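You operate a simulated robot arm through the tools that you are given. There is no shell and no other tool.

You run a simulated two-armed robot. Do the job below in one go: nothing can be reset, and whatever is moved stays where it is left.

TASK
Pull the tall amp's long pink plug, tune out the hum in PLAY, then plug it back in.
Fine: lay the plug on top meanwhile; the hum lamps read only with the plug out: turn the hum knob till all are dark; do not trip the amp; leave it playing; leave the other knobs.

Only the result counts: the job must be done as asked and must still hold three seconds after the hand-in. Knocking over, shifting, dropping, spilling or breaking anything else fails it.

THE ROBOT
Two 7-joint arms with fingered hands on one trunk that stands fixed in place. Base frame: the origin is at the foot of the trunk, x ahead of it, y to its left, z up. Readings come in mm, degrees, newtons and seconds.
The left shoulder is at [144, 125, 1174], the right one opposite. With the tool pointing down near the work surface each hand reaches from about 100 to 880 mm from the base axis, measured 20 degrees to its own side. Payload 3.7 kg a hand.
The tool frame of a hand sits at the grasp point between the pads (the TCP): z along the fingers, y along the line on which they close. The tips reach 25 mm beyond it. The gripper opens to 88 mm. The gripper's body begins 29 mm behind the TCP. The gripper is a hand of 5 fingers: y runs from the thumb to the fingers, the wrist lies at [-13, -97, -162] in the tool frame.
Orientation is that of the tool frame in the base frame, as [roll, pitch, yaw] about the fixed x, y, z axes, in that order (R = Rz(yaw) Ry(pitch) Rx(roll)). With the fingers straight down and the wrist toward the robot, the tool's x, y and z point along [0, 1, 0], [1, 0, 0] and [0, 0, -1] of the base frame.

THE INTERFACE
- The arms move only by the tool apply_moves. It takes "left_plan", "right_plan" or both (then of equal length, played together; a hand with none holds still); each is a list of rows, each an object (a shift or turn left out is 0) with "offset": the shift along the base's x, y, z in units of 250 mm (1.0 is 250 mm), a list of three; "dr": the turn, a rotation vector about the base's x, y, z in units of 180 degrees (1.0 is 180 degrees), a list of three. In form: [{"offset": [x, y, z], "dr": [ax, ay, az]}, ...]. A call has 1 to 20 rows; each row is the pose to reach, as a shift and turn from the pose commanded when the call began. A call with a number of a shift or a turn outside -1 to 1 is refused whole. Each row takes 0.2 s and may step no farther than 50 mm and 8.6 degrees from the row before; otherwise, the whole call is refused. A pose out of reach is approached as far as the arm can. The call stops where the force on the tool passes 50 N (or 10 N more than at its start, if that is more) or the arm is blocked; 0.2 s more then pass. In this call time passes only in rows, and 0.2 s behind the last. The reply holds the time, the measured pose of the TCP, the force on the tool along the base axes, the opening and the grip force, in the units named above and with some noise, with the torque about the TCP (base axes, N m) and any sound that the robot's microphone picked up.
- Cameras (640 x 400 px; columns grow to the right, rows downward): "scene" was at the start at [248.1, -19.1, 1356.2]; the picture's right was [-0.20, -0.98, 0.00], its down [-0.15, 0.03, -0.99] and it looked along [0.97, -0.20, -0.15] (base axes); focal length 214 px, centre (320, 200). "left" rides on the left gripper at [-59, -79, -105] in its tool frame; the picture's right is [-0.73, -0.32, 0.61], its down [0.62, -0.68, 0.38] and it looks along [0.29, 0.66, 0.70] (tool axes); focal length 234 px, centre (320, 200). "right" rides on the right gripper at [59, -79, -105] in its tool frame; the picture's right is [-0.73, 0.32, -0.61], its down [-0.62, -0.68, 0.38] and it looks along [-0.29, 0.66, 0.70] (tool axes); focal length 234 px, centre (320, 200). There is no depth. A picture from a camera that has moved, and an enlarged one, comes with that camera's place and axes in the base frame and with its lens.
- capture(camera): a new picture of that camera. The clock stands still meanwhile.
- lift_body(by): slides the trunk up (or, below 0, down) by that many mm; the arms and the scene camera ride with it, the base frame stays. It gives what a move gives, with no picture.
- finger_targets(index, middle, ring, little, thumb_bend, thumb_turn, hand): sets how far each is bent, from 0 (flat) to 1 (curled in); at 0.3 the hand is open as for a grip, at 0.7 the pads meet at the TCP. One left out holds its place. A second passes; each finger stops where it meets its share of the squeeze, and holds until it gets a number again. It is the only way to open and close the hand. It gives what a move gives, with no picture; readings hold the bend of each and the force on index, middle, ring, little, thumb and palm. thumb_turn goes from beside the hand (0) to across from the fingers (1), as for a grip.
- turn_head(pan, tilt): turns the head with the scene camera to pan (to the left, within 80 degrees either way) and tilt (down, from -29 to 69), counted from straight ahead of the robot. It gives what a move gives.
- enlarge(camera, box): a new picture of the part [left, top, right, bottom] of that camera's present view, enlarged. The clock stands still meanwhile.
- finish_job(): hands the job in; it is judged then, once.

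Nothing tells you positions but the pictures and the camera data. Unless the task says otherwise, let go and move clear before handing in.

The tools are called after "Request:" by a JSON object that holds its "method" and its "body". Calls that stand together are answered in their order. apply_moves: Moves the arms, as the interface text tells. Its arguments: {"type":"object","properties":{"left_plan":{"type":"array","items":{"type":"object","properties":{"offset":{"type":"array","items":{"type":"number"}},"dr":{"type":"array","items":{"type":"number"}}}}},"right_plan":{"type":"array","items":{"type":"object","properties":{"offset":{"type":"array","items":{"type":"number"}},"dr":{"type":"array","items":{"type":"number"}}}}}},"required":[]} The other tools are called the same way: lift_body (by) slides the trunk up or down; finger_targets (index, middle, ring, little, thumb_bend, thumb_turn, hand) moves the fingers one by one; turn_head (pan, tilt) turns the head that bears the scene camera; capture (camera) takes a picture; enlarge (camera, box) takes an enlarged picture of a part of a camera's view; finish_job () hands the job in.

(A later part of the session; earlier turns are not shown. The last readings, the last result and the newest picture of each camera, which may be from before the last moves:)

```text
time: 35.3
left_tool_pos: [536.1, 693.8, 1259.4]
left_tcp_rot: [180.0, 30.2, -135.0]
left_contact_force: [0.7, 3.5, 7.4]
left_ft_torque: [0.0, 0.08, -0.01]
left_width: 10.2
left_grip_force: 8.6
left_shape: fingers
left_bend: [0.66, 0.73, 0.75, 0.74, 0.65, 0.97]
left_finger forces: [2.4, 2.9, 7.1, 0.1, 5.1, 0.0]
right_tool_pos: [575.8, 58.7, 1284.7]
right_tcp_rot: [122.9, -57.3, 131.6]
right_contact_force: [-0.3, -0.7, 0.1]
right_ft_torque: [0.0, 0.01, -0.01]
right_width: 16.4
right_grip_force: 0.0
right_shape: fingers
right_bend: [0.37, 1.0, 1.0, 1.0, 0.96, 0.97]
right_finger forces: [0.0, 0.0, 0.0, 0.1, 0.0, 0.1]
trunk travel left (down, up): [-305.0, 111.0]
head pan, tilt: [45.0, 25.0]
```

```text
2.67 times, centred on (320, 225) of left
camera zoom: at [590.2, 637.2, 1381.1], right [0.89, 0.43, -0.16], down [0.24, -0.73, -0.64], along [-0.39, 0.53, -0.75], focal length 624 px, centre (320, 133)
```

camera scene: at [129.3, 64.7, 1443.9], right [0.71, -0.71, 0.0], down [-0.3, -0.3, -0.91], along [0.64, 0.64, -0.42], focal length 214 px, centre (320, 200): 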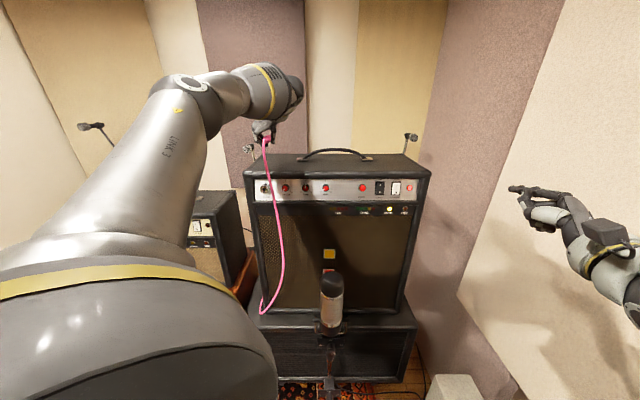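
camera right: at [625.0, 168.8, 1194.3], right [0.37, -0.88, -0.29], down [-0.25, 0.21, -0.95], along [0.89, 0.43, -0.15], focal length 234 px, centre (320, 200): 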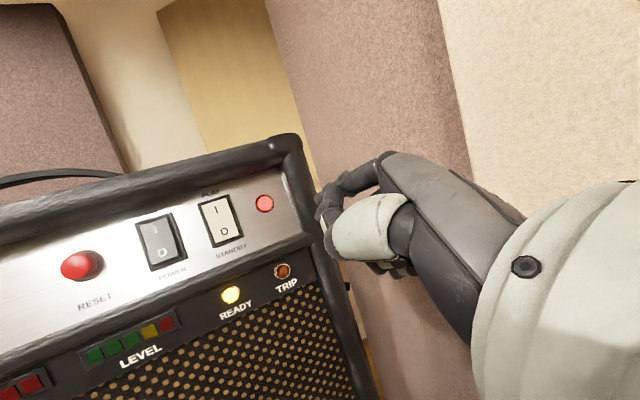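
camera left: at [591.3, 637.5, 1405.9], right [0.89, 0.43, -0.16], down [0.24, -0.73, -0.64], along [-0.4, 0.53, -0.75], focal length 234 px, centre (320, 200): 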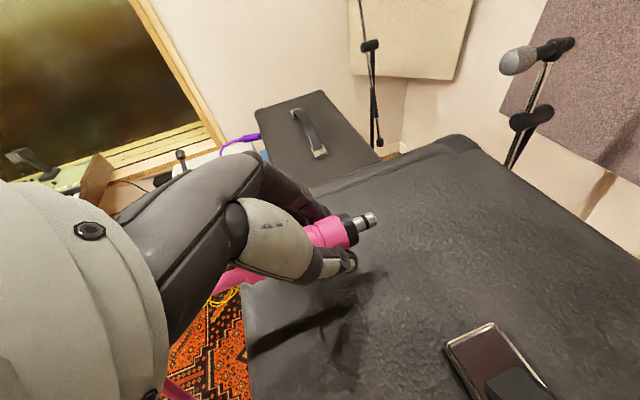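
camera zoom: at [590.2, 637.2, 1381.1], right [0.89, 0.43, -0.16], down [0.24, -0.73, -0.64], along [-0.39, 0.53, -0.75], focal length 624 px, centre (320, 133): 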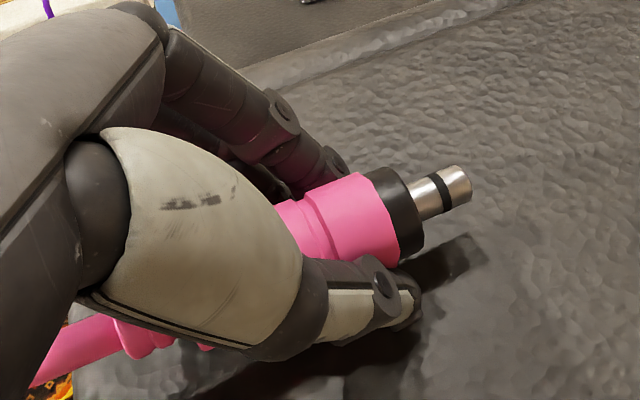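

The ring finger touches the amp top, and the plug is only about 10 mm above it. I'll ease the contact and open gradually so the plug settles between the fingers.

Request:
{"method": "apply_moves", "body": {"left_plan": [{"offset": [0, 0, 0.008]}]}}

Request:
{"method": "finger_targets", "body": {"hand": "left", "index": 0.62, "middle": 0.66, "ring": 0.7, "little": 0.7, "thumb_bend": 0.61}}

Request:
{"method": "enlarge", "body": {"camera": "left", "box": [200, 150, 440, 300]}}

Request:
{"method": "enlarge", "body": {"camera": "scene", "box": [240, 130, 304, 170]}}

```text
time: 35.7
left_tool_pos: [537.5, 694.4, 1259.7]
left_tcp_rot: [-180.0, 30.0, -134.9]
left_contact_force: [-1.6, 1.8, 3.0]
left_ft_torque: [-0.03, 0.04, 0.02]
left_width: 10.1
left_grip_force: 7.1
left_shape: fingers
left_bend: [0.66, 0.73, 0.75, 0.74, 0.65, 0.97]
left_finger forces: [2.3, 2.3, 4.2, 0.0, 5.0, 0.0]
right_tool_pos: [577.0, 60.0, 1285.2]
right_tcp_rot: [123.0, -57.5, 131.5]
right_contact_force: [-0.4, -0.7, -0.2]
right_ft_torque: [-0.03, 0.01, 0.02]
right_width: 16.2
right_grip_force: 0.2
right_shape: fingers
right_bend: [0.37, 1.0, 1.0, 1.0, 0.96, 0.97]
right_finger forces: [0.0, 0.0, 0.0, 0.1, 0.0, 0.0]
trunk travel left (down, up): [-305.0, 111.0]
head pan, tilt: [45.0, 25.0]
```

```text
time: 36.7
left_tool_pos: [537.3, 692.7, 1262.6]
left_tcp_rot: [-180.0, 30.2, -135.0]
left_contact_force: [5.0, 0.2, 19.3]
left_ft_torque: [-0.12, 0.03, 0.04]
left_width: 16.8
left_grip_force: 10.9
left_shape: fingers
left_bend: [0.62, 0.71, 0.72, 0.71, 0.61, 0.97]
left_finger forces: [0.1, 5.3, 10.8, 5.0, 0.4, 0.0]
right_tool_pos: [576.3, 57.6, 1285.2]
right_tcp_rot: [122.9, -57.4, 131.6]
right_contact_force: [0.1, -0.6, -0.5]
right_ft_torque: [0.04, -0.01, 0.02]
right_width: 16.3
right_grip_force: 0.0
right_shape: fingers
right_bend: [0.37, 1.0, 1.0, 1.0, 0.96, 0.97]
right_finger forces: [0.0, 0.1, 0.1, 0.0, 0.1, 0.0]
trunk travel left (down, up): [-305.0, 111.0]
head pan, tilt: [45.0, 25.0]
```

```text
2.67 times, centred on (320, 225) of left
camera zoom: at [590.5, 634.9, 1384.2], right [0.89, 0.43, -0.16], down [0.24, -0.73, -0.65], along [-0.39, 0.54, -0.75], focal length 624 px, centre (320, 133)
```

zoom: 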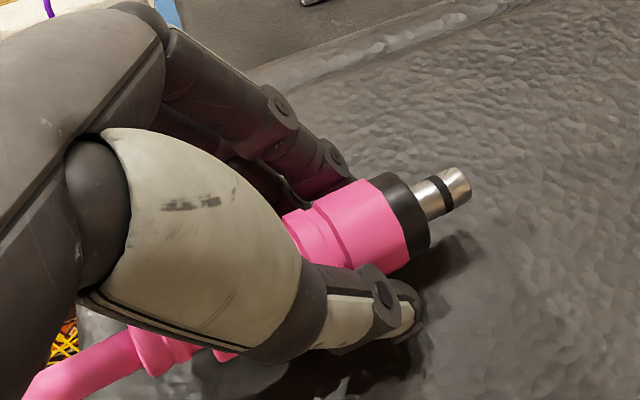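

```text
10.00 times, centred on (272, 150) of scene
camera zoom: at [126.3, 62.4, 1444.6], right [0.71, -0.71, 0.0], down [-0.3, -0.3, -0.91], along [0.64, 0.64, -0.42], focal length 2145 px, centre (800, 700)
```

zoom: 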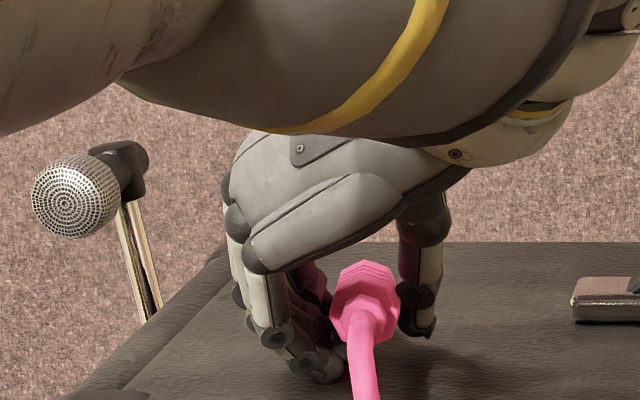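

The fingers lengthen as they open and press on the top. I'll rise a few mm, then open further.

Request:
{"method": "apply_moves", "body": {"left_plan": [{"offset": [0, 0, 0.016]}, {"offset": [0, 0, 0.024]}]}}

Request:
{"method": "finger_targets", "body": {"hand": "left", "index": 0.57, "middle": 0.62, "ring": 0.72, "little": 0.72, "thumb_bend": 0.55}}

Request:
{"method": "enlarge", "body": {"camera": "left", "box": [200, 150, 440, 300]}}

Request:
{"method": "enlarge", "body": {"camera": "scene", "box": [240, 130, 304, 170]}}

```text
time: 37.3
left_tool_pos: [536.6, 694.4, 1263.3]
left_tcp_rot: [179.8, 29.8, -134.9]
left_contact_force: [0.1, -1.7, 3.7]
left_ft_torque: [-0.09, 0.01, 0.0]
left_width: 17.0
left_grip_force: 2.4
left_shape: fingers
left_bend: [0.62, 0.67, 0.72, 0.7, 0.61, 0.97]
left_finger forces: [0.1, 0.4, 4.0, 0.0, 0.1, 0.0]
right_tool_pos: [577.0, 58.8, 1285.1]
right_tcp_rot: [123.0, -57.4, 131.4]
right_contact_force: [0.5, 0.7, 0.1]
right_ft_torque: [0.0, 0.02, 0.03]
right_width: 16.3
right_grip_force: 0.0
right_shape: fingers
right_bend: [0.37, 1.0, 1.0, 1.0, 0.96, 0.97]
right_finger forces: [0.0, 0.1, 0.1, 0.0, 0.0, 0.1]
trunk travel left (down, up): [-305.0, 111.0]
head pan, tilt: [45.0, 25.0]
```

```text
time: 38.3
left_tool_pos: [536.9, 693.7, 1266.1]
left_tcp_rot: [179.9, 30.0, -134.9]
left_contact_force: [0.2, 0.5, 0.1]
left_ft_torque: [0.02, 0.04, -0.02]
left_width: 29.5
left_grip_force: 0.4
left_shape: fingers
left_bend: [0.56, 0.62, 0.72, 0.72, 0.55, 0.97]
left_finger forces: [0.0, 0.2, 0.1, 0.0, 0.1, 0.0]
right_tool_pos: [579.4, 58.2, 1283.0]
right_tcp_rot: [123.0, -57.5, 131.6]
right_contact_force: [-0.3, -0.5, 0.7]
right_ft_torque: [0.0, 0.01, -0.02]
right_width: 16.2
right_grip_force: 0.1
right_shape: fingers
right_bend: [0.37, 1.0, 1.0, 1.0, 0.96, 0.97]
right_finger forces: [0.0, 0.1, 0.0, 0.0, 0.0, 0.0]
trunk travel left (down, up): [-305.0, 111.0]
head pan, tilt: [45.0, 25.0]
```

```text
2.67 times, centred on (320, 225) of left
camera zoom: at [590.9, 637.3, 1387.2], right [0.89, 0.43, -0.16], down [0.24, -0.73, -0.64], along [-0.4, 0.53, -0.75], focal length 624 px, centre (320, 133)
```

zoom: 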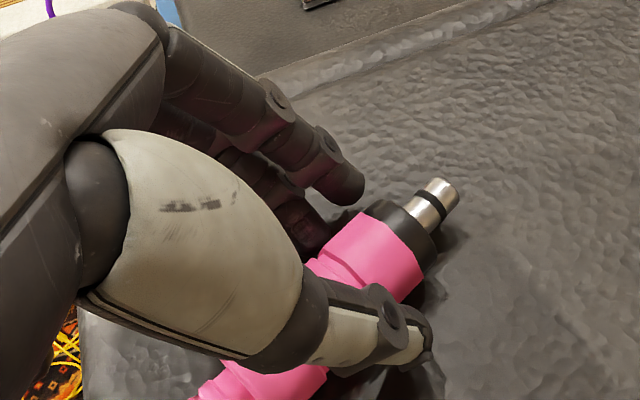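

```text
10.00 times, centred on (272, 150) of scene
camera zoom: at [127.2, 64.6, 1444.2], right [0.71, -0.71, 0.0], down [-0.3, -0.3, -0.91], along [0.64, 0.64, -0.42], focal length 2145 px, centre (800, 700)
```

zoom: 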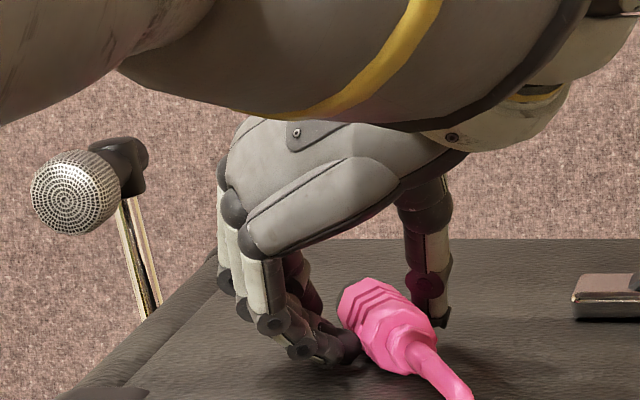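

The plug is resting on the amp top. I'll open wider and withdraw upward.

Request:
{"method": "finger_targets", "body": {"hand": "left", "index": 0.47, "middle": 0.55, "thumb_bend": 0.44}}

Request:
{"method": "apply_moves", "body": {"left_plan": [{"offset": [-0.005, -0.005, 0.04]}, {"offset": [-0.01, -0.01, 0.1]}, {"offset": [-0.02, -0.02, 0.2]}, {"offset": [-0.04, -0.04, 0.35]}]}}

Request:
{"method": "capture", "body": {"camera": "scene"}}

Request:
{"method": "capture", "body": {"camera": "left"}}

Request:
{"method": "enlarge", "body": {"camera": "scene", "box": [230, 110, 326, 170]}}

```text
time: 39.3
left_tool_pos: [537.9, 693.8, 1266.2]
left_tcp_rot: [-180.0, 30.1, -134.8]
left_contact_force: [0.4, 0.1, 1.2]
left_ft_torque: [0.05, 0.01, -0.01]
left_width: 51.1
left_grip_force: 1.9
left_shape: fingers
left_bend: [0.47, 0.56, 0.72, 0.72, 0.44, 0.97]
left_finger forces: [0.1, 2.5, 0.0, 0.0, 0.0, 0.0]
right_tool_pos: [576.6, 59.9, 1283.6]
right_tcp_rot: [123.1, -57.5, 131.4]
right_contact_force: [-0.4, 0.0, 0.2]
right_ft_torque: [0.01, 0.0, 0.0]
right_width: 16.2
right_grip_force: 0.0
right_shape: fingers
right_bend: [0.37, 1.0, 1.0, 1.0, 0.96, 0.97]
right_finger forces: [0.0, 0.0, 0.0, 0.0, 0.1, 0.1]
trunk travel left (down, up): [-305.0, 111.0]
head pan, tilt: [45.0, 25.0]
```

```text
time: 40.3
left_tool_pos: [526.0, 682.5, 1353.9]
left_tcp_rot: [-180.0, 30.2, -134.9]
left_contact_force: [0.9, -0.9, 0.7]
left_ft_torque: [-0.03, -0.02, 0.01]
left_width: 51.0
left_grip_force: 0.1
left_shape: fingers
left_bend: [0.47, 0.55, 0.72, 0.72, 0.44, 0.97]
left_finger forces: [0.0, 0.0, 0.0, 0.0, 0.0, 0.0]
right_tool_pos: [577.4, 59.3, 1284.9]
right_tcp_rot: [122.9, -57.4, 131.5]
right_contact_force: [0.4, 0.1, 0.9]
right_ft_torque: [0.0, 0.0, 0.0]
right_width: 16.3
right_grip_force: 0.0
right_shape: fingers
right_bend: [0.37, 1.0, 1.0, 1.0, 0.96, 0.97]
right_finger forces: [0.1, 0.1, 0.1, 0.0, 0.1, 0.0]
trunk travel left (down, up): [-305.0, 111.0]
head pan, tilt: [45.0, 25.0]
```

```text
taken
camera scene: at [126.6, 63.9, 1444.4], right [0.71, -0.71, 0.0], down [-0.3, -0.3, -0.91], along [0.64, 0.64, -0.42], focal length 214 px, centre (320, 200)
```

scene: 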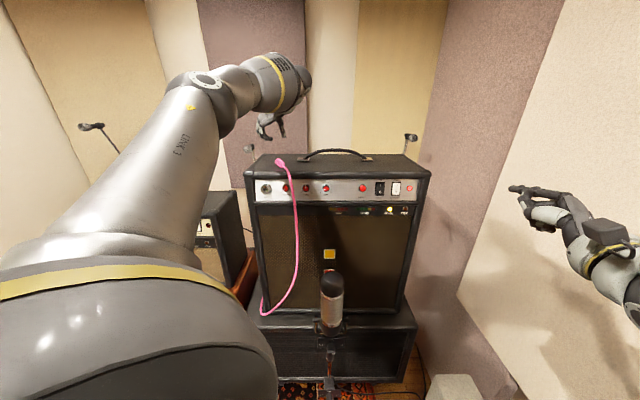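

```text
taken
camera left: at [580.2, 625.9, 1475.8], right [0.89, 0.43, -0.16], down [0.24, -0.73, -0.64], along [-0.4, 0.53, -0.75], focal length 234 px, centre (320, 200)
```

left: 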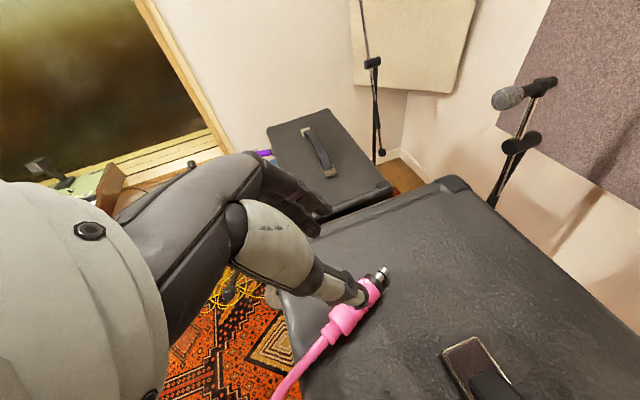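

```text
6.67 times, centred on (278, 140) of scene
camera zoom: at [126.6, 63.9, 1444.4], right [0.71, -0.71, 0.0], down [-0.3, -0.3, -0.91], along [0.64, 0.64, -0.42], focal length 1430 px, centre (600, 600)
```

zoom: 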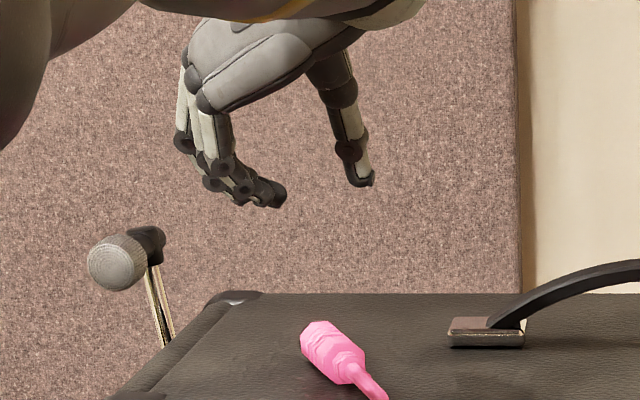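

The plug rests stably on top, with the cable hanging well left of HUM. Now I'll bring the left hand back, roll it palm-down and form a pointing finger for the switch.

Request:
{"method": "apply_moves", "body": {"left_plan": [{"offset": [-0.018, -0.08, 0.0], "dr": [0.0287, 0.0133, -0.0297]}, {"offset": [-0.037, -0.163, 0.0], "dr": [0.0574, 0.0267, -0.0594]}, {"offset": [-0.055, -0.245, 0.0], "dr": [0.0861, 0.04, -0.0892]}, {"offset": [-0.073, -0.327, 0.0], "dr": [0.1148, 0.0533, -0.1189]}, {"offset": [-0.092, -0.408, 0.0], "dr": [0.1435, 0.0667, -0.1486]}, {"offset": [-0.11, -0.49, 0.0], "dr": [0.1722, 0.08, -0.1783]}, {"offset": [-0.128, -0.572, 0.0], "dr": [0.2009, 0.0933, -0.208]}, {"offset": [-0.147, -0.653, 0.0], "dr": [0.2296, 0.1067, -0.2377]}, {"offset": [-0.165, -0.735, 0.0], "dr": [0.2583, 0.12, -0.2675]}, {"offset": [-0.183, -0.817, 0.0], "dr": [0.287, 0.1333, -0.2972]}, {"offset": [-0.202, -0.898, 0.0], "dr": [0.3157, 0.1467, -0.3269]}, {"offset": [-0.22, -0.98, 0.0], "dr": [0.3444, 0.16, -0.3566]}]}}

Request:
{"method": "finger_targets", "body": {"hand": "left", "index": 0.38, "middle": 1.0, "ring": 1.0, "little": 1.0, "thumb_bend": 1.0}}

Request:
{"method": "capture", "body": {"camera": "scene"}}

Request:
{"method": "capture", "body": {"camera": "left"}}

```text
time: 42.9
left_tool_pos: [471.9, 439.8, 1354.8]
left_tcp_rot: [119.9, 0.1, 135.0]
left_contact_force: [0.1, -0.3, 0.5]
left_ft_torque: [-0.02, 0.02, 0.04]
left_width: 51.2
left_grip_force: 0.1
left_shape: fingers
left_bend: [0.47, 0.55, 0.72, 0.72, 0.44, 0.97]
left_finger forces: [0.0, 0.0, 0.1, 0.0, 0.0, 0.0]
right_tool_pos: [577.9, 59.6, 1285.0]
right_tcp_rot: [123.0, -57.5, 131.5]
right_contact_force: [0.8, 1.2, -0.2]
right_ft_torque: [0.02, 0.04, -0.01]
right_width: 16.4
right_grip_force: 0.0
right_shape: fingers
right_bend: [0.37, 1.0, 1.0, 1.0, 0.96, 0.97]
right_finger forces: [0.0, 0.0, 0.1, 0.1, 0.0, 0.0]
trunk travel left (down, up): [-305.0, 111.0]
head pan, tilt: [45.0, 25.0]
```

```text
time: 43.9
left_tool_pos: [473.4, 437.9, 1352.1]
left_tcp_rot: [120.0, 0.2, 135.0]
left_contact_force: [0.4, 0.3, 0.1]
left_ft_torque: [-0.01, 0.0, -0.01]
left_width: 16.7
left_grip_force: 0.0
left_shape: fingers
left_bend: [0.36, 1.0, 1.0, 1.0, 0.96, 0.97]
left_finger forces: [0.0, 0.0, 0.1, 0.0, 0.0, 0.0]
right_tool_pos: [577.0, 59.9, 1283.6]
right_tcp_rot: [123.1, -57.4, 131.3]
right_contact_force: [0.1, 0.0, -0.3]
right_ft_torque: [0.0, 0.01, -0.03]
right_width: 16.2
right_grip_force: 0.0
right_shape: fingers
right_bend: [0.37, 1.0, 1.0, 1.0, 0.96, 0.97]
right_finger forces: [0.0, 0.1, 0.0, 0.0, 0.0, 0.0]
trunk travel left (down, up): [-305.0, 111.0]
head pan, tilt: [45.0, 25.0]
```

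```text
taken
camera scene: at [127.2, 64.6, 1444.2], right [0.71, -0.71, 0.0], down [-0.3, -0.3, -0.91], along [0.64, 0.64, -0.42], focal length 214 px, centre (320, 200)
```

scene: 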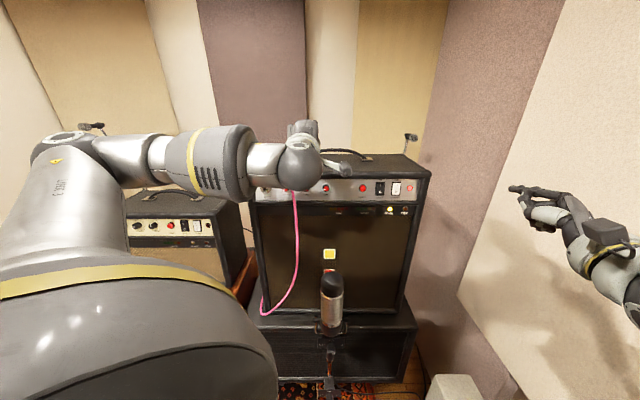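

```text
taken
camera left: at [421.3, 305.4, 1339.2], right [0.77, -0.26, -0.58], down [-0.45, 0.43, -0.78], along [0.45, 0.86, 0.22], focal length 234 px, centre (320, 200)
```

left: 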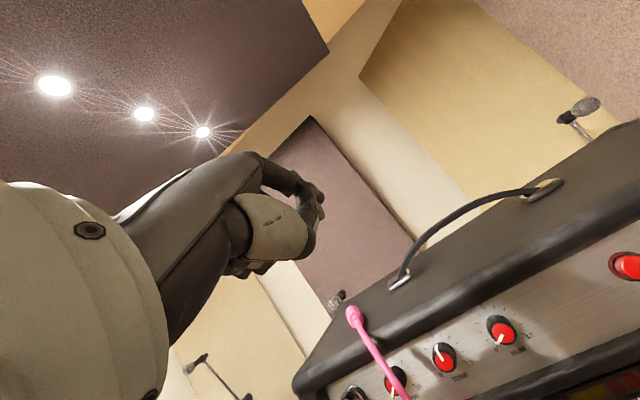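

The left hand is in the desired pose. I'll move it in front of the STANDBY switch while the right hand backs away.

Request:
{"method": "apply_moves", "body": {"left_plan": [{"offset": [0.11, -0.073, -0.113]}, {"offset": [0.219, -0.145, -0.225]}, {"offset": [0.328, -0.218, -0.338]}, {"offset": [0.438, -0.29, -0.45]}, {"offset": [0.547, -0.363, -0.563]}, {"offset": [0.657, -0.435, -0.675]}, {"offset": [0.766, -0.508, -0.788]}], "right_plan": [{"offset": [-0.04, -0.09, 0]}, {"offset": [-0.08, -0.18, 0]}, {"offset": [-0.12, -0.27, 0]}, {"offset": [-0.16, -0.36, 0]}, {"offset": [-0.2, -0.45, 0]}, {"offset": [-0.24, -0.54, 0]}, {"offset": [-0.28, -0.63, 0]}]}}

Request:
{"method": "capture", "body": {"camera": "scene"}}

Request:
{"method": "enlarge", "body": {"camera": "scene", "box": [330, 140, 458, 220]}}

Request:
{"method": "capture", "body": {"camera": "left"}}

```text
time: 45.5
left_tool_pos: [653.2, 316.8, 1170.8]
left_tcp_rot: [120.1, 0.3, 135.0]
left_contact_force: [-0.1, 0.0, 0.3]
left_ft_torque: [0.04, 0.03, -0.05]
left_width: 17.0
left_grip_force: 0.2
left_shape: fingers
left_bend: [0.36, 1.0, 1.0, 1.0, 0.96, 0.97]
left_finger forces: [0.0, 0.1, 0.1, 0.0, 0.1, 0.0]
left hand out of reach, approached as far as the arm can: row 7
right_tool_pos: [506.5, -100.0, 1284.4]
right_tcp_rot: [122.9, -57.4, 131.6]
right_contact_force: [0.5, 0.3, 0.0]
right_ft_torque: [-0.03, 0.02, -0.03]
right_width: 16.4
right_grip_force: 0.0
right_shape: fingers
right_bend: [0.37, 1.0, 1.0, 1.0, 0.96, 0.97]
right_finger forces: [0.0, 0.0, 0.0, 0.0, 0.1, 0.0]
trunk travel left (down, up): [-305.0, 111.0]
head pan, tilt: [45.0, 25.0]
```

```text
taken
camera scene: at [126.1, 64.6, 1444.4], right [0.71, -0.71, 0.0], down [-0.3, -0.3, -0.91], along [0.64, 0.64, -0.42], focal length 214 px, centre (320, 200)
```

scene: 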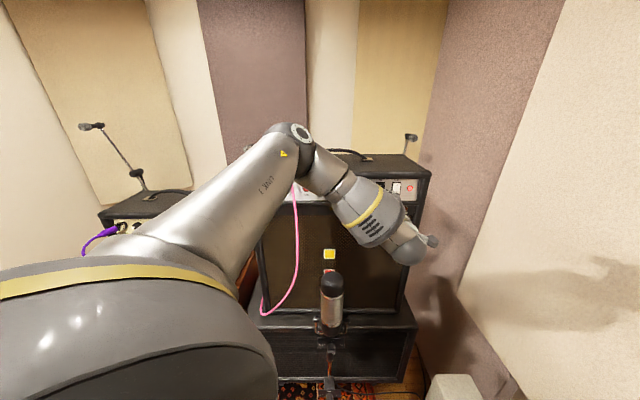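

```text
5.00 times, centred on (394, 180) of scene
camera zoom: at [126.1, 64.6, 1444.4], right [0.71, -0.71, 0.0], down [-0.3, -0.3, -0.91], along [0.64, 0.64, -0.42], focal length 1072 px, centre (-50, 300)
```

zoom: 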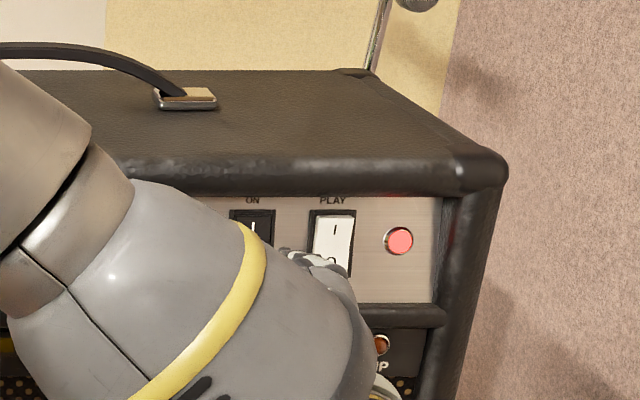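

```text
taken
camera left: at [602.4, 184.0, 1155.7], right [0.77, -0.26, -0.58], down [-0.45, 0.43, -0.78], along [0.45, 0.86, 0.22], focal length 234 px, centre (320, 200)
```

left: 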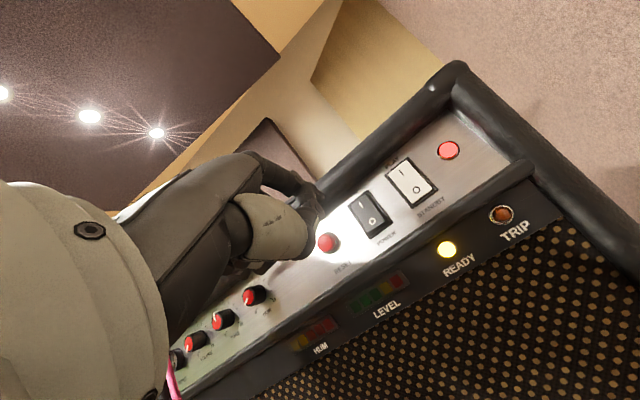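

The trunk lift pulled the shoulders back, so reach is short and the arm blocks the view. I'll raise the hand, then lower the trunk to its original height.

Request:
{"method": "apply_moves", "body": {"left_plan": [{"offset": [-0.03, -0.02, 0.15]}, {"offset": [-0.06, -0.04, 0.3]}, {"offset": [-0.08, -0.06, 0.4]}]}}

Request:
{"method": "lift_body", "body": {"by": -110}}

Request:
{"method": "capture", "body": {"camera": "scene"}}

Request:
{"method": "capture", "body": {"camera": "left"}}

```text
time: 46.3
left_tool_pos: [631.7, 305.7, 1269.8]
left_tcp_rot: [120.0, 0.1, 135.0]
left_contact_force: [-0.5, -0.4, 0.3]
left_ft_torque: [-0.01, 0.01, 0.01]
left_width: 17.0
left_grip_force: 0.1
left_shape: fingers
left_bend: [0.36, 1.0, 1.0, 1.0, 0.96, 0.97]
left_finger forces: [0.0, 0.1, 0.0, 0.1, 0.1, 0.1]
right_tool_pos: [506.5, -99.4, 1284.9]
right_tcp_rot: [122.8, -57.3, 131.7]
right_contact_force: [-0.3, 0.5, 0.1]
right_ft_torque: [0.01, 0.0, -0.01]
right_width: 16.2
right_grip_force: 0.1
right_shape: fingers
right_bend: [0.37, 1.0, 1.0, 1.0, 0.96, 0.97]
right_finger forces: [0.1, 0.0, 0.0, 0.0, 0.1, 0.0]
trunk travel left (down, up): [-305.0, 111.0]
head pan, tilt: [45.0, 25.0]
```

```text
time: 47.7
left_tool_pos: [632.1, 305.3, 1159.7]
left_tcp_rot: [119.9, 0.2, 135.1]
left_contact_force: [-0.4, -0.8, 0.4]
left_ft_torque: [-0.02, -0.03, 0.03]
left_width: 17.1
left_grip_force: 0.1
left_shape: fingers
left_bend: [0.36, 1.0, 1.0, 1.0, 0.96, 0.97]
left_finger forces: [0.0, 0.1, 0.0, 0.1, 0.1, 0.0]
right_tool_pos: [529.5, -97.1, 1139.2]
right_tcp_rot: [130.5, -60.5, 125.0]
right_contact_force: [0.0, -0.1, -0.2]
right_ft_torque: [0.0, 0.0, -0.02]
right_width: 16.2
right_grip_force: 0.1
right_shape: fingers
right_bend: [0.37, 1.0, 1.0, 1.0, 0.96, 0.97]
right_finger forces: [0.1, 0.0, 0.1, 0.1, 0.0, 0.0]
trunk travel left (down, up): [-195.0, 221.0]
head pan, tilt: [45.0, 25.0]
```

```text
taken
camera scene: at [220.9, 64.6, 1330.0], right [0.71, -0.71, 0.0], down [-0.3, -0.3, -0.91], along [0.64, 0.64, -0.42], focal length 214 px, centre (320, 200)
```

scene: 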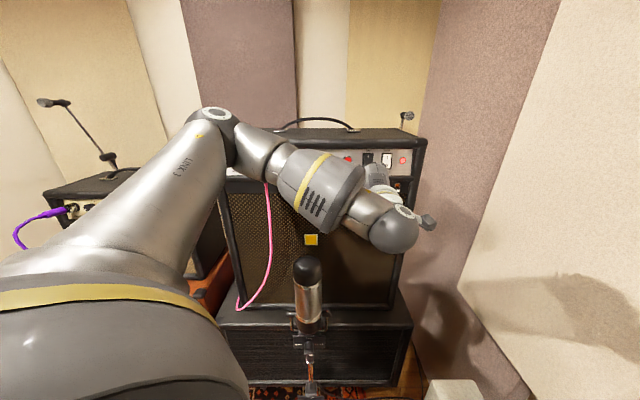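

```text
taken
camera left: at [579.9, 172.2, 1145.8], right [0.77, -0.26, -0.58], down [-0.44, 0.43, -0.78], along [0.45, 0.86, 0.22], focal length 234 px, centre (320, 200)
```

left: 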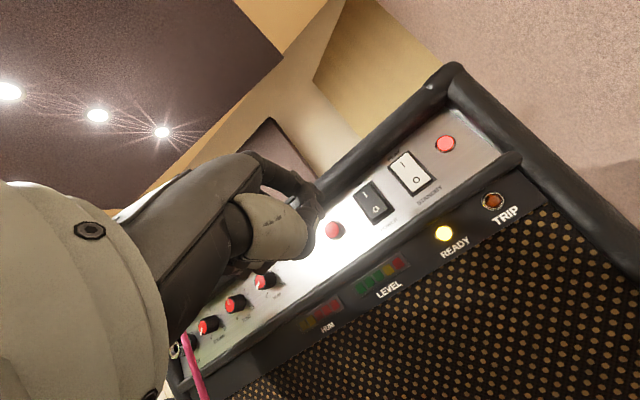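

The left camera sees the panel lamps well. I'll move the hand to about 40 mm in front of the rocker.

Request:
{"method": "apply_moves", "body": {"left_plan": [{"offset": [0.133, 0.0, 0.0]}, {"offset": [0.267, 0.01, 0.0]}, {"offset": [0.4, 0.024, -0.012]}]}}

Request:
{"method": "enlarge", "body": {"camera": "scene", "box": [340, 120, 468, 200]}}

Request:
{"method": "capture", "body": {"camera": "left"}}

```text
time: 48.5
left_tool_pos: [735.1, 313.2, 1155.3]
left_tcp_rot: [119.9, 0.0, 135.0]
left_contact_force: [-0.1, -0.2, 0.1]
left_ft_torque: [-0.01, -0.03, -0.02]
left_width: 17.3
left_grip_force: 0.1
left_shape: fingers
left_bend: [0.36, 1.0, 1.0, 1.0, 0.96, 0.97]
left_finger forces: [0.1, 0.0, 0.0, 0.0, 0.1, 0.0]
right_tool_pos: [531.5, -97.8, 1138.9]
right_tcp_rot: [130.8, -60.6, 124.7]
right_contact_force: [0.2, 1.2, -0.1]
right_ft_torque: [0.0, 0.03, 0.0]
right_width: 16.4
right_grip_force: 0.0
right_shape: fingers
right_bend: [0.37, 1.0, 1.0, 1.0, 0.96, 0.97]
right_finger forces: [0.1, 0.0, 0.0, 0.0, 0.0, 0.1]
trunk travel left (down, up): [-195.0, 221.0]
head pan, tilt: [45.0, 25.0]
```

```text
5.00 times, centred on (404, 160) of scene
camera zoom: at [223.2, 64.6, 1329.2], right [0.71, -0.71, 0.0], down [-0.3, -0.3, -0.91], along [0.64, 0.64, -0.42], focal length 1072 px, centre (-100, 400)
```

zoom: 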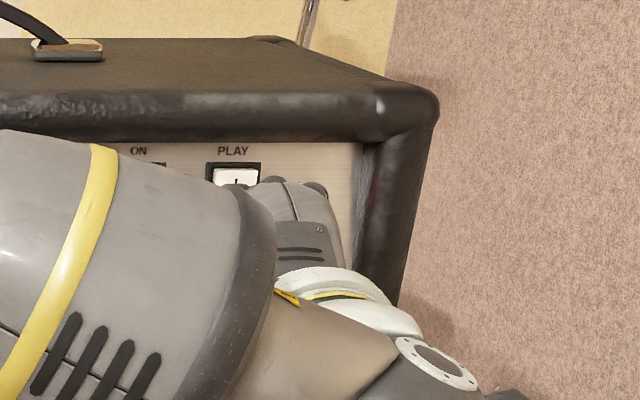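

```text
taken
camera left: at [683.9, 179.1, 1140.0], right [0.77, -0.26, -0.58], down [-0.45, 0.43, -0.78], along [0.45, 0.86, 0.22], focal length 234 px, centre (320, 200)
```

left: 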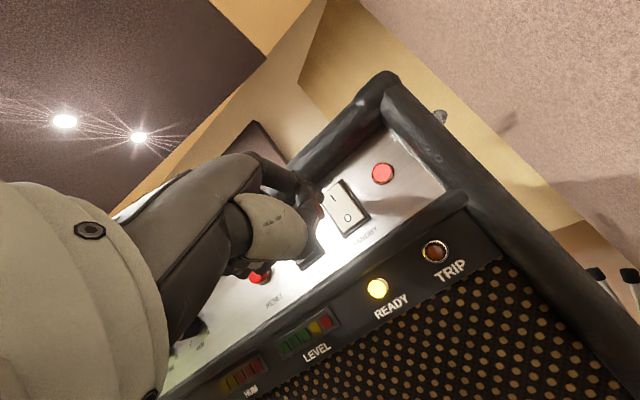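

Request:
{"method": "enlarge", "body": {"camera": "left", "box": [230, 140, 420, 260]}}

```text
3.33 times, centred on (325, 200) of left
camera zoom: at [683.9, 179.1, 1140.0], right [0.77, -0.26, -0.58], down [-0.45, 0.43, -0.78], along [0.45, 0.86, 0.22], focal length 781 px, centre (303, 200)
```

zoom: 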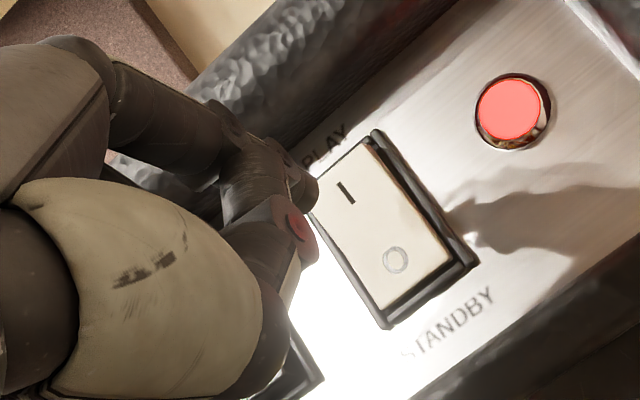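

The fingertip is lined up with the "I" half, about 37 mm away. I'll advance slowly until it presses.

Request:
{"method": "apply_moves", "body": {"left_plan": [{"offset": [0.034, 0.05, 0.004]}, {"offset": [0.071, 0.087, 0.004]}, {"offset": [0.088, 0.104, 0.004]}, {"offset": [0.099, 0.115, 0.004]}, {"offset": [0.108, 0.124, 0.004]}]}}

Request:
{"method": "capture", "body": {"camera": "left"}}

Request:
{"method": "enlarge", "body": {"camera": "left", "box": [230, 140, 420, 260]}}

```text
time: 49.7
left_tool_pos: [758.8, 339.5, 1159.5]
left_tcp_rot: [119.7, 0.2, 134.8]
left_contact_force: [-15.8, -14.4, 2.1]
left_ft_torque: [0.41, -0.52, -0.1]
left_width: 16.3
left_grip_force: 10.7
left_shape: fingers
left_bend: [0.38, 1.0, 1.0, 1.0, 0.96, 0.97]
left_finger forces: [21.2, 0.1, 0.0, 0.0, 0.0, 0.0]
right_tool_pos: [529.4, -100.8, 1140.3]
right_tcp_rot: [130.6, -60.5, 125.0]
right_contact_force: [-0.2, -0.6, -0.5]
right_ft_torque: [-0.02, 0.02, -0.02]
right_width: 16.2
right_grip_force: 0.0
right_shape: fingers
right_bend: [0.37, 1.0, 1.0, 1.0, 0.96, 0.97]
right_finger forces: [0.1, 0.0, 0.0, 0.0, 0.0, 0.0]
trunk travel left (down, up): [-195.0, 221.0]
head pan, tilt: [45.0, 25.0]
```

```text
taken
camera left: at [705.8, 206.2, 1145.0], right [0.77, -0.26, -0.58], down [-0.44, 0.44, -0.78], along [0.45, 0.86, 0.22], focal length 234 px, centre (320, 200)
```

left: 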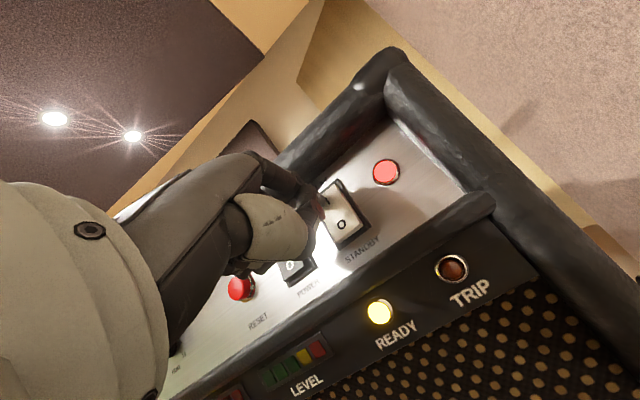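

```text
3.33 times, centred on (325, 200) of left
camera zoom: at [705.8, 206.2, 1145.0], right [0.77, -0.26, -0.58], down [-0.44, 0.44, -0.78], along [0.45, 0.86, 0.22], focal length 781 px, centre (303, 200)
```

zoom: 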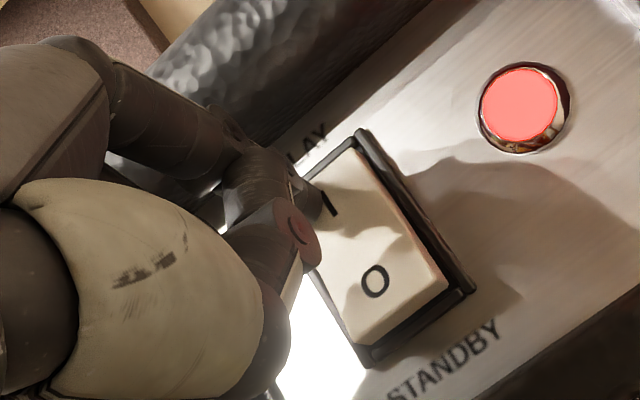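

The rocker's bottom now stands out, so it looks flipped to PLAY. I'll back off and check the lamps.

Request:
{"method": "apply_moves", "body": {"left_plan": [{"offset": [-0.06, -0.06, 0.0]}, {"offset": [-0.12, -0.12, 0.0]}, {"offset": [-0.25, -0.25, 0.0]}, {"offset": [-0.38, -0.38, 0.0]}]}}

Request:
{"method": "capture", "body": {"camera": "left"}}

Request:
{"method": "enlarge", "body": {"camera": "left", "box": [240, 110, 520, 320]}}

Request:
{"method": "enlarge", "body": {"camera": "scene", "box": [270, 130, 430, 230]}}

```text
time: 50.7
left_tool_pos: [662.4, 245.7, 1158.9]
left_tcp_rot: [119.9, 0.1, 135.1]
left_contact_force: [0.1, 0.4, -0.5]
left_ft_torque: [0.0, 0.03, 0.0]
left_width: 17.3
left_grip_force: 0.1
left_shape: fingers
left_bend: [0.36, 1.0, 1.0, 1.0, 0.97, 0.97]
left_finger forces: [0.0, 0.0, 0.0, 0.1, 0.0, 0.1]
right_tool_pos: [530.2, -99.1, 1140.5]
right_tcp_rot: [130.6, -60.5, 125.1]
right_contact_force: [0.2, -0.4, -0.1]
right_ft_torque: [0.01, 0.0, -0.01]
right_width: 16.3
right_grip_force: 0.0
right_shape: fingers
right_bend: [0.37, 1.0, 1.0, 1.0, 0.96, 0.97]
right_finger forces: [0.1, 0.1, 0.0, 0.1, 0.0, 0.0]
trunk travel left (down, up): [-195.0, 221.0]
head pan, tilt: [45.0, 25.0]
```

```text
taken
camera left: at [611.5, 112.4, 1143.2], right [0.77, -0.25, -0.58], down [-0.45, 0.43, -0.78], along [0.45, 0.86, 0.22], focal length 234 px, centre (320, 200)
```

left: 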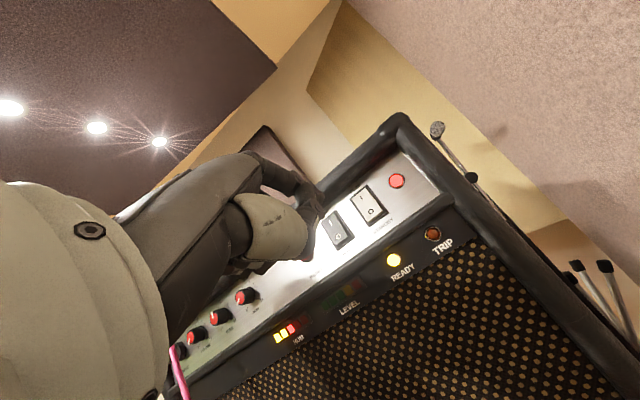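

```text
1.90 times, centred on (380, 215) of left
camera zoom: at [611.5, 112.4, 1143.2], right [0.77, -0.25, -0.58], down [-0.45, 0.43, -0.78], along [0.45, 0.86, 0.22], focal length 446 px, centre (206, 171)
```

zoom: 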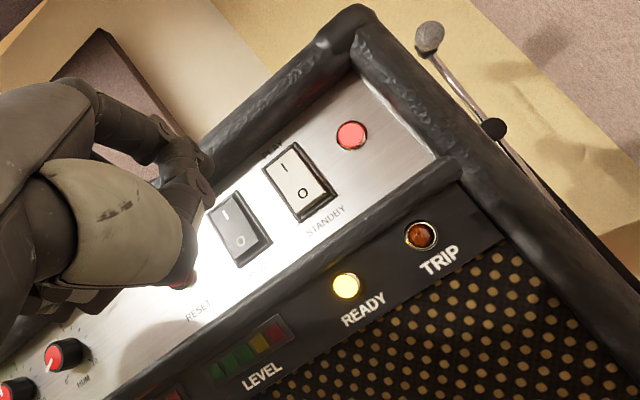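

```text
4.00 times, centred on (350, 180) of scene
camera zoom: at [221.4, 62.9, 1329.9], right [0.71, -0.71, 0.0], down [-0.3, -0.3, -0.91], along [0.64, 0.64, -0.42], focal length 858 px, centre (200, 280)
```

zoom: 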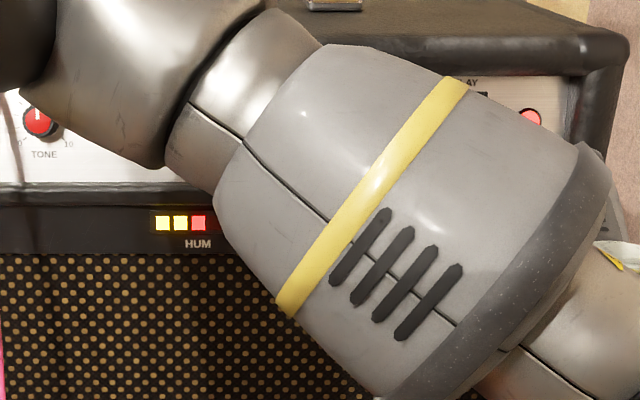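

PLAY is on: HUM lamps are lit, READY is on and TRIP is dark. Next I'll bring the left hand in front of the HUM knob, sideways ("handshake") with fingers level, for an index–thumb pinch.

Request:
{"method": "apply_moves", "body": {"left_plan": [{"offset": [-0.034, 0.076, 0.003], "dr": [-0.021, -0.0364, 0.0109]}, {"offset": [-0.069, 0.152, 0.005], "dr": [-0.0421, -0.0729, 0.0218]}, {"offset": [-0.103, 0.227, 0.008], "dr": [-0.0631, -0.1093, 0.0327]}, {"offset": [-0.137, 0.303, 0.011], "dr": [-0.0841, -0.1457, 0.0436]}, {"offset": [-0.172, 0.379, 0.013], "dr": [-0.1052, -0.1821, 0.0545]}, {"offset": [-0.206, 0.455, 0.016], "dr": [-0.1262, -0.2186, 0.0654]}, {"offset": [-0.24, 0.53, 0.019], "dr": [-0.1472, -0.255, 0.0763]}, {"offset": [-0.275, 0.606, 0.021], "dr": [-0.1683, -0.2914, 0.0872]}, {"offset": [-0.309, 0.682, 0.024], "dr": [-0.1893, -0.3278, 0.0981]}, {"offset": [-0.343, 0.758, 0.027], "dr": [-0.2103, -0.3643, 0.109]}, {"offset": [-0.378, 0.833, 0.029], "dr": [-0.2314, -0.4007, 0.1199]}, {"offset": [-0.412, 0.909, 0.032], "dr": [-0.2524, -0.4371, 0.1308]}]}}

Request:
{"method": "finger_targets", "body": {"hand": "left", "index": 0.5, "thumb_bend": 0.5}}

Request:
{"method": "capture", "body": {"camera": "scene"}}

Request:
{"method": "capture", "body": {"camera": "left"}}

```text
time: 52.7
left_tool_pos: [628.1, 460.4, 1194.9]
left_tcp_rot: [106.0, 64.7, 143.2]
left_contact_force: [-25.4, -27.7, 6.3]
left_ft_torque: [0.8, -0.53, 0.69]
left_width: 11.5
left_grip_force: 19.0
left_shape: fingers
left_bend: [0.74, 1.0, 1.0, 1.0, 0.97, 0.97]
left_finger forces: [38.0, 0.0, 0.0, 0.0, 0.1, 0.0]
left hand out of reach, approached as far as the arm can: row 2, 3, 4, 5, 6, 7, 8, 9
right_tool_pos: [523.5, -102.2, 1143.5]
right_tcp_rot: [129.6, -60.5, 125.9]
right_contact_force: [-0.7, -0.5, -0.1]
right_ft_torque: [-0.01, 0.02, 0.02]
right_width: 16.1
right_grip_force: 0.1
right_shape: fingers
right_bend: [0.37, 1.0, 1.0, 1.0, 0.96, 0.97]
right_finger forces: [0.0, 0.0, 0.1, 0.1, 0.1, 0.0]
trunk travel left (down, up): [-195.0, 221.0]
head pan, tilt: [45.0, 25.0]
stopped in row 9 (left hand): the force on the tool passed its limit at 52 N (the readings are from after the stop); the commanded pose is now the measured one
```

```text
time: 53.0
left_tool_pos: [626.8, 460.6, 1194.8]
left_tcp_rot: [105.2, 64.7, 142.7]
left_contact_force: [-33.6, -31.0, 3.1]
left_ft_torque: [0.64, -0.63, 0.96]
left_width: 26.0
left_grip_force: 22.6
left_shape: fingers
left_bend: [0.51, 1.0, 1.0, 1.0, 0.63, 0.97]
left_finger forces: [45.9, 0.0, 0.0, 0.0, 0.0, 0.0]
right_tool_pos: [525.6, -102.7, 1140.9]
right_tcp_rot: [129.9, -60.5, 125.4]
right_contact_force: [-0.1, 0.2, 0.2]
right_ft_torque: [0.01, -0.01, 0.0]
right_width: 16.1
right_grip_force: 0.0
right_shape: fingers
right_bend: [0.37, 1.0, 1.0, 1.0, 0.96, 0.97]
right_finger forces: [0.0, 0.0, 0.1, 0.0, 0.1, 0.0]
trunk travel left (down, up): [-195.0, 221.0]
head pan, tilt: [45.0, 25.0]
stopped (left hand): the force on the tool passed its limit at 51 N (the readings are from after the stop); the commanded pose is now the measured one
```

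```text
taken
camera scene: at [215.6, 58.7, 1331.2], right [0.71, -0.71, 0.0], down [-0.29, -0.29, -0.91], along [0.64, 0.64, -0.42], focal length 214 px, centre (320, 200)
```

scene: 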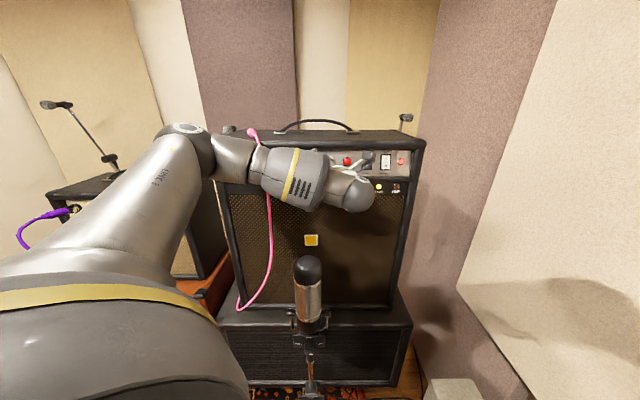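

```text
taken
camera left: at [607.3, 320.3, 1227.9], right [0.89, -0.05, 0.45], down [0.45, -0.1, -0.89], along [0.09, 0.99, -0.07], focal length 234 px, centre (320, 200)
```

left: 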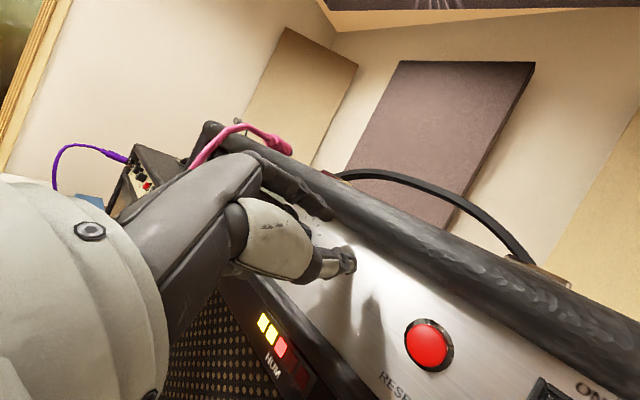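

The hand drifted off the intended path and the index pressed on the amp. I'll back straight off right away and check.

Request:
{"method": "apply_moves", "body": {"left_plan": [{"offset": [-0.05, -0.05, 0.0]}, {"offset": [-0.12, -0.12, 0.0]}, {"offset": [-0.24, -0.24, 0.0]}, {"offset": [-0.36, -0.36, 0.0]}]}}

Request:
{"method": "capture", "body": {"camera": "scene"}}

Request:
{"method": "capture", "body": {"camera": "left"}}

```text
time: 54.0
left_tool_pos: [603.1, 479.3, 1210.5]
left_tcp_rot: [107.4, 64.4, 144.9]
left_contact_force: [0.0, -0.2, -0.7]
left_ft_torque: [-0.01, -0.01, 0.0]
left_width: 41.2
left_grip_force: 0.1
left_shape: fingers
left_bend: [0.5, 1.0, 1.0, 1.0, 0.5, 0.98]
left_finger forces: [0.0, 0.1, 0.0, 0.1, 0.0, 0.0]
left hand out of reach, approached as far as the arm can: row 1, 2, 3, 4
right_tool_pos: [530.8, -98.6, 1138.5]
right_tcp_rot: [130.6, -60.6, 124.9]
right_contact_force: [0.1, -0.4, 0.3]
right_ft_torque: [0.0, -0.01, 0.03]
right_width: 16.2
right_grip_force: 0.2
right_shape: fingers
right_bend: [0.37, 1.0, 1.0, 1.0, 0.96, 0.97]
right_finger forces: [0.0, 0.0, 0.0, 0.0, 0.1, 0.0]
trunk travel left (down, up): [-195.0, 221.0]
head pan, tilt: [45.0, 25.0]
```

```text
taken
camera scene: at [223.1, 63.4, 1329.2], right [0.71, -0.71, 0.0], down [-0.3, -0.3, -0.91], along [0.64, 0.64, -0.42], focal length 214 px, centre (320, 200)
```

scene: 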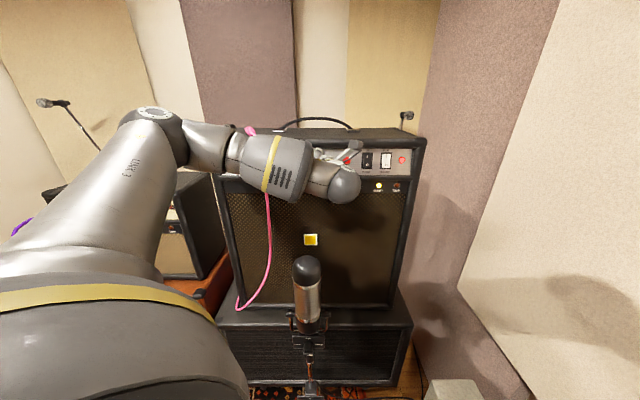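

```text
taken
camera left: at [585.7, 339.8, 1246.6], right [0.9, -0.04, 0.44], down [0.44, -0.11, -0.89], along [0.08, 0.99, -0.08], focal length 234 px, centre (320, 200)
```

left: 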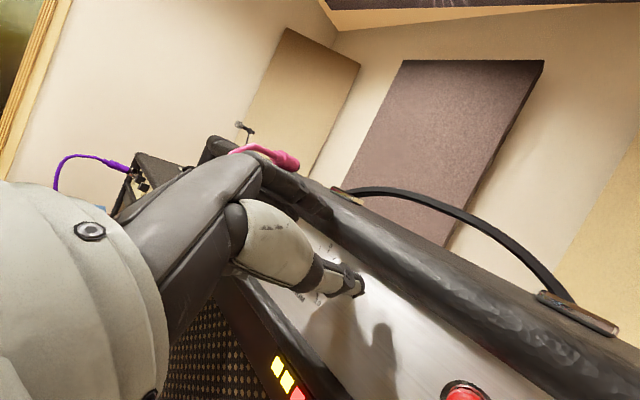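

The amp hasn't moved and the lamps are unchanged. The arm is at a wrist limit near this roll, so I'll rotate partway back toward palm-down while backing off.

Request:
{"method": "apply_moves", "body": {"left_plan": [{"offset": [-0.04, -0.04, 0.0], "dr": [0.025, 0.025, 0.0]}, {"offset": [-0.08, -0.08, 0.0], "dr": [0.05, 0.05, 0.0]}, {"offset": [-0.13, -0.13, -0.02], "dr": [0.075, 0.075, 0.0]}, {"offset": [-0.18, -0.18, -0.04], "dr": [0.1, 0.1, 0.0]}, {"offset": [-0.22, -0.22, -0.06], "dr": [0.125, 0.125, 0.0]}]}}

Request:
{"method": "capture", "body": {"camera": "scene"}}

Request:
{"method": "capture", "body": {"camera": "left"}}

```text
time: 55.2
left_tool_pos: [563.9, 443.8, 1221.1]
left_tcp_rot: [101.3, 32.7, 139.9]
left_contact_force: [-0.8, 0.8, -0.6]
left_ft_torque: [0.04, -0.01, -0.01]
left_width: 41.2
left_grip_force: 0.0
left_shape: fingers
left_bend: [0.5, 1.0, 1.0, 1.0, 0.5, 0.98]
left_finger forces: [0.1, 0.1, 0.1, 0.0, 0.0, 0.0]
left hand out of reach, approached as far as the arm can: row 1, 2, 3, 4, 5
right_tool_pos: [530.5, -99.2, 1138.4]
right_tcp_rot: [130.6, -60.5, 125.0]
right_contact_force: [0.4, -0.3, 0.5]
right_ft_torque: [0.03, -0.01, 0.02]
right_width: 16.1
right_grip_force: 0.0
right_shape: fingers
right_bend: [0.37, 1.0, 1.0, 1.0, 0.96, 0.97]
right_finger forces: [0.0, 0.0, 0.0, 0.0, 0.1, 0.0]
trunk travel left (down, up): [-195.0, 221.0]
head pan, tilt: [45.0, 25.0]
```

```text
taken
camera scene: at [222.3, 64.1, 1329.5], right [0.71, -0.71, 0.0], down [-0.3, -0.3, -0.91], along [0.64, 0.64, -0.42], focal length 214 px, centre (320, 200)
```

scene: 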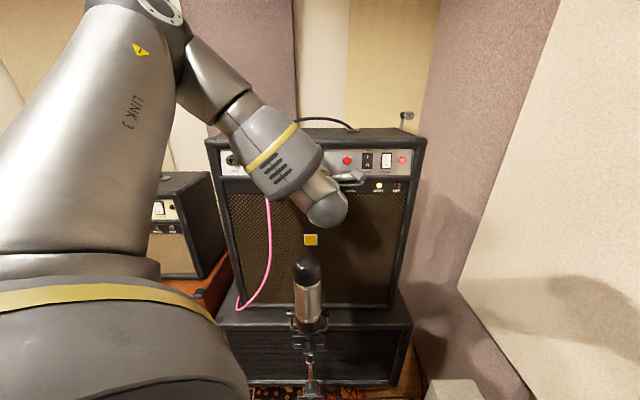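

```text
taken
camera left: at [548.0, 302.0, 1205.4], right [0.99, -0.14, 0.03], down [0.06, 0.27, -0.96], along [0.13, 0.95, 0.27], focal length 234 px, centre (320, 200)
```

left: 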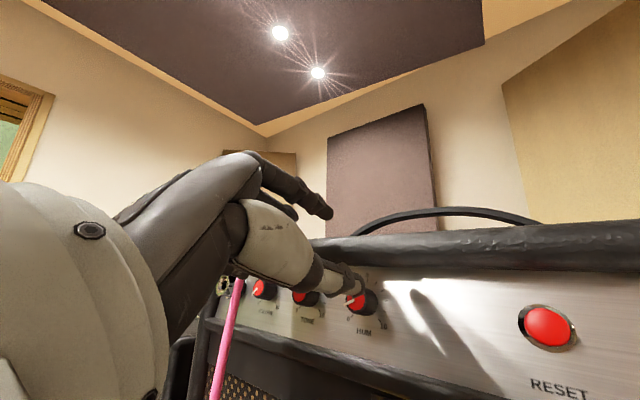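

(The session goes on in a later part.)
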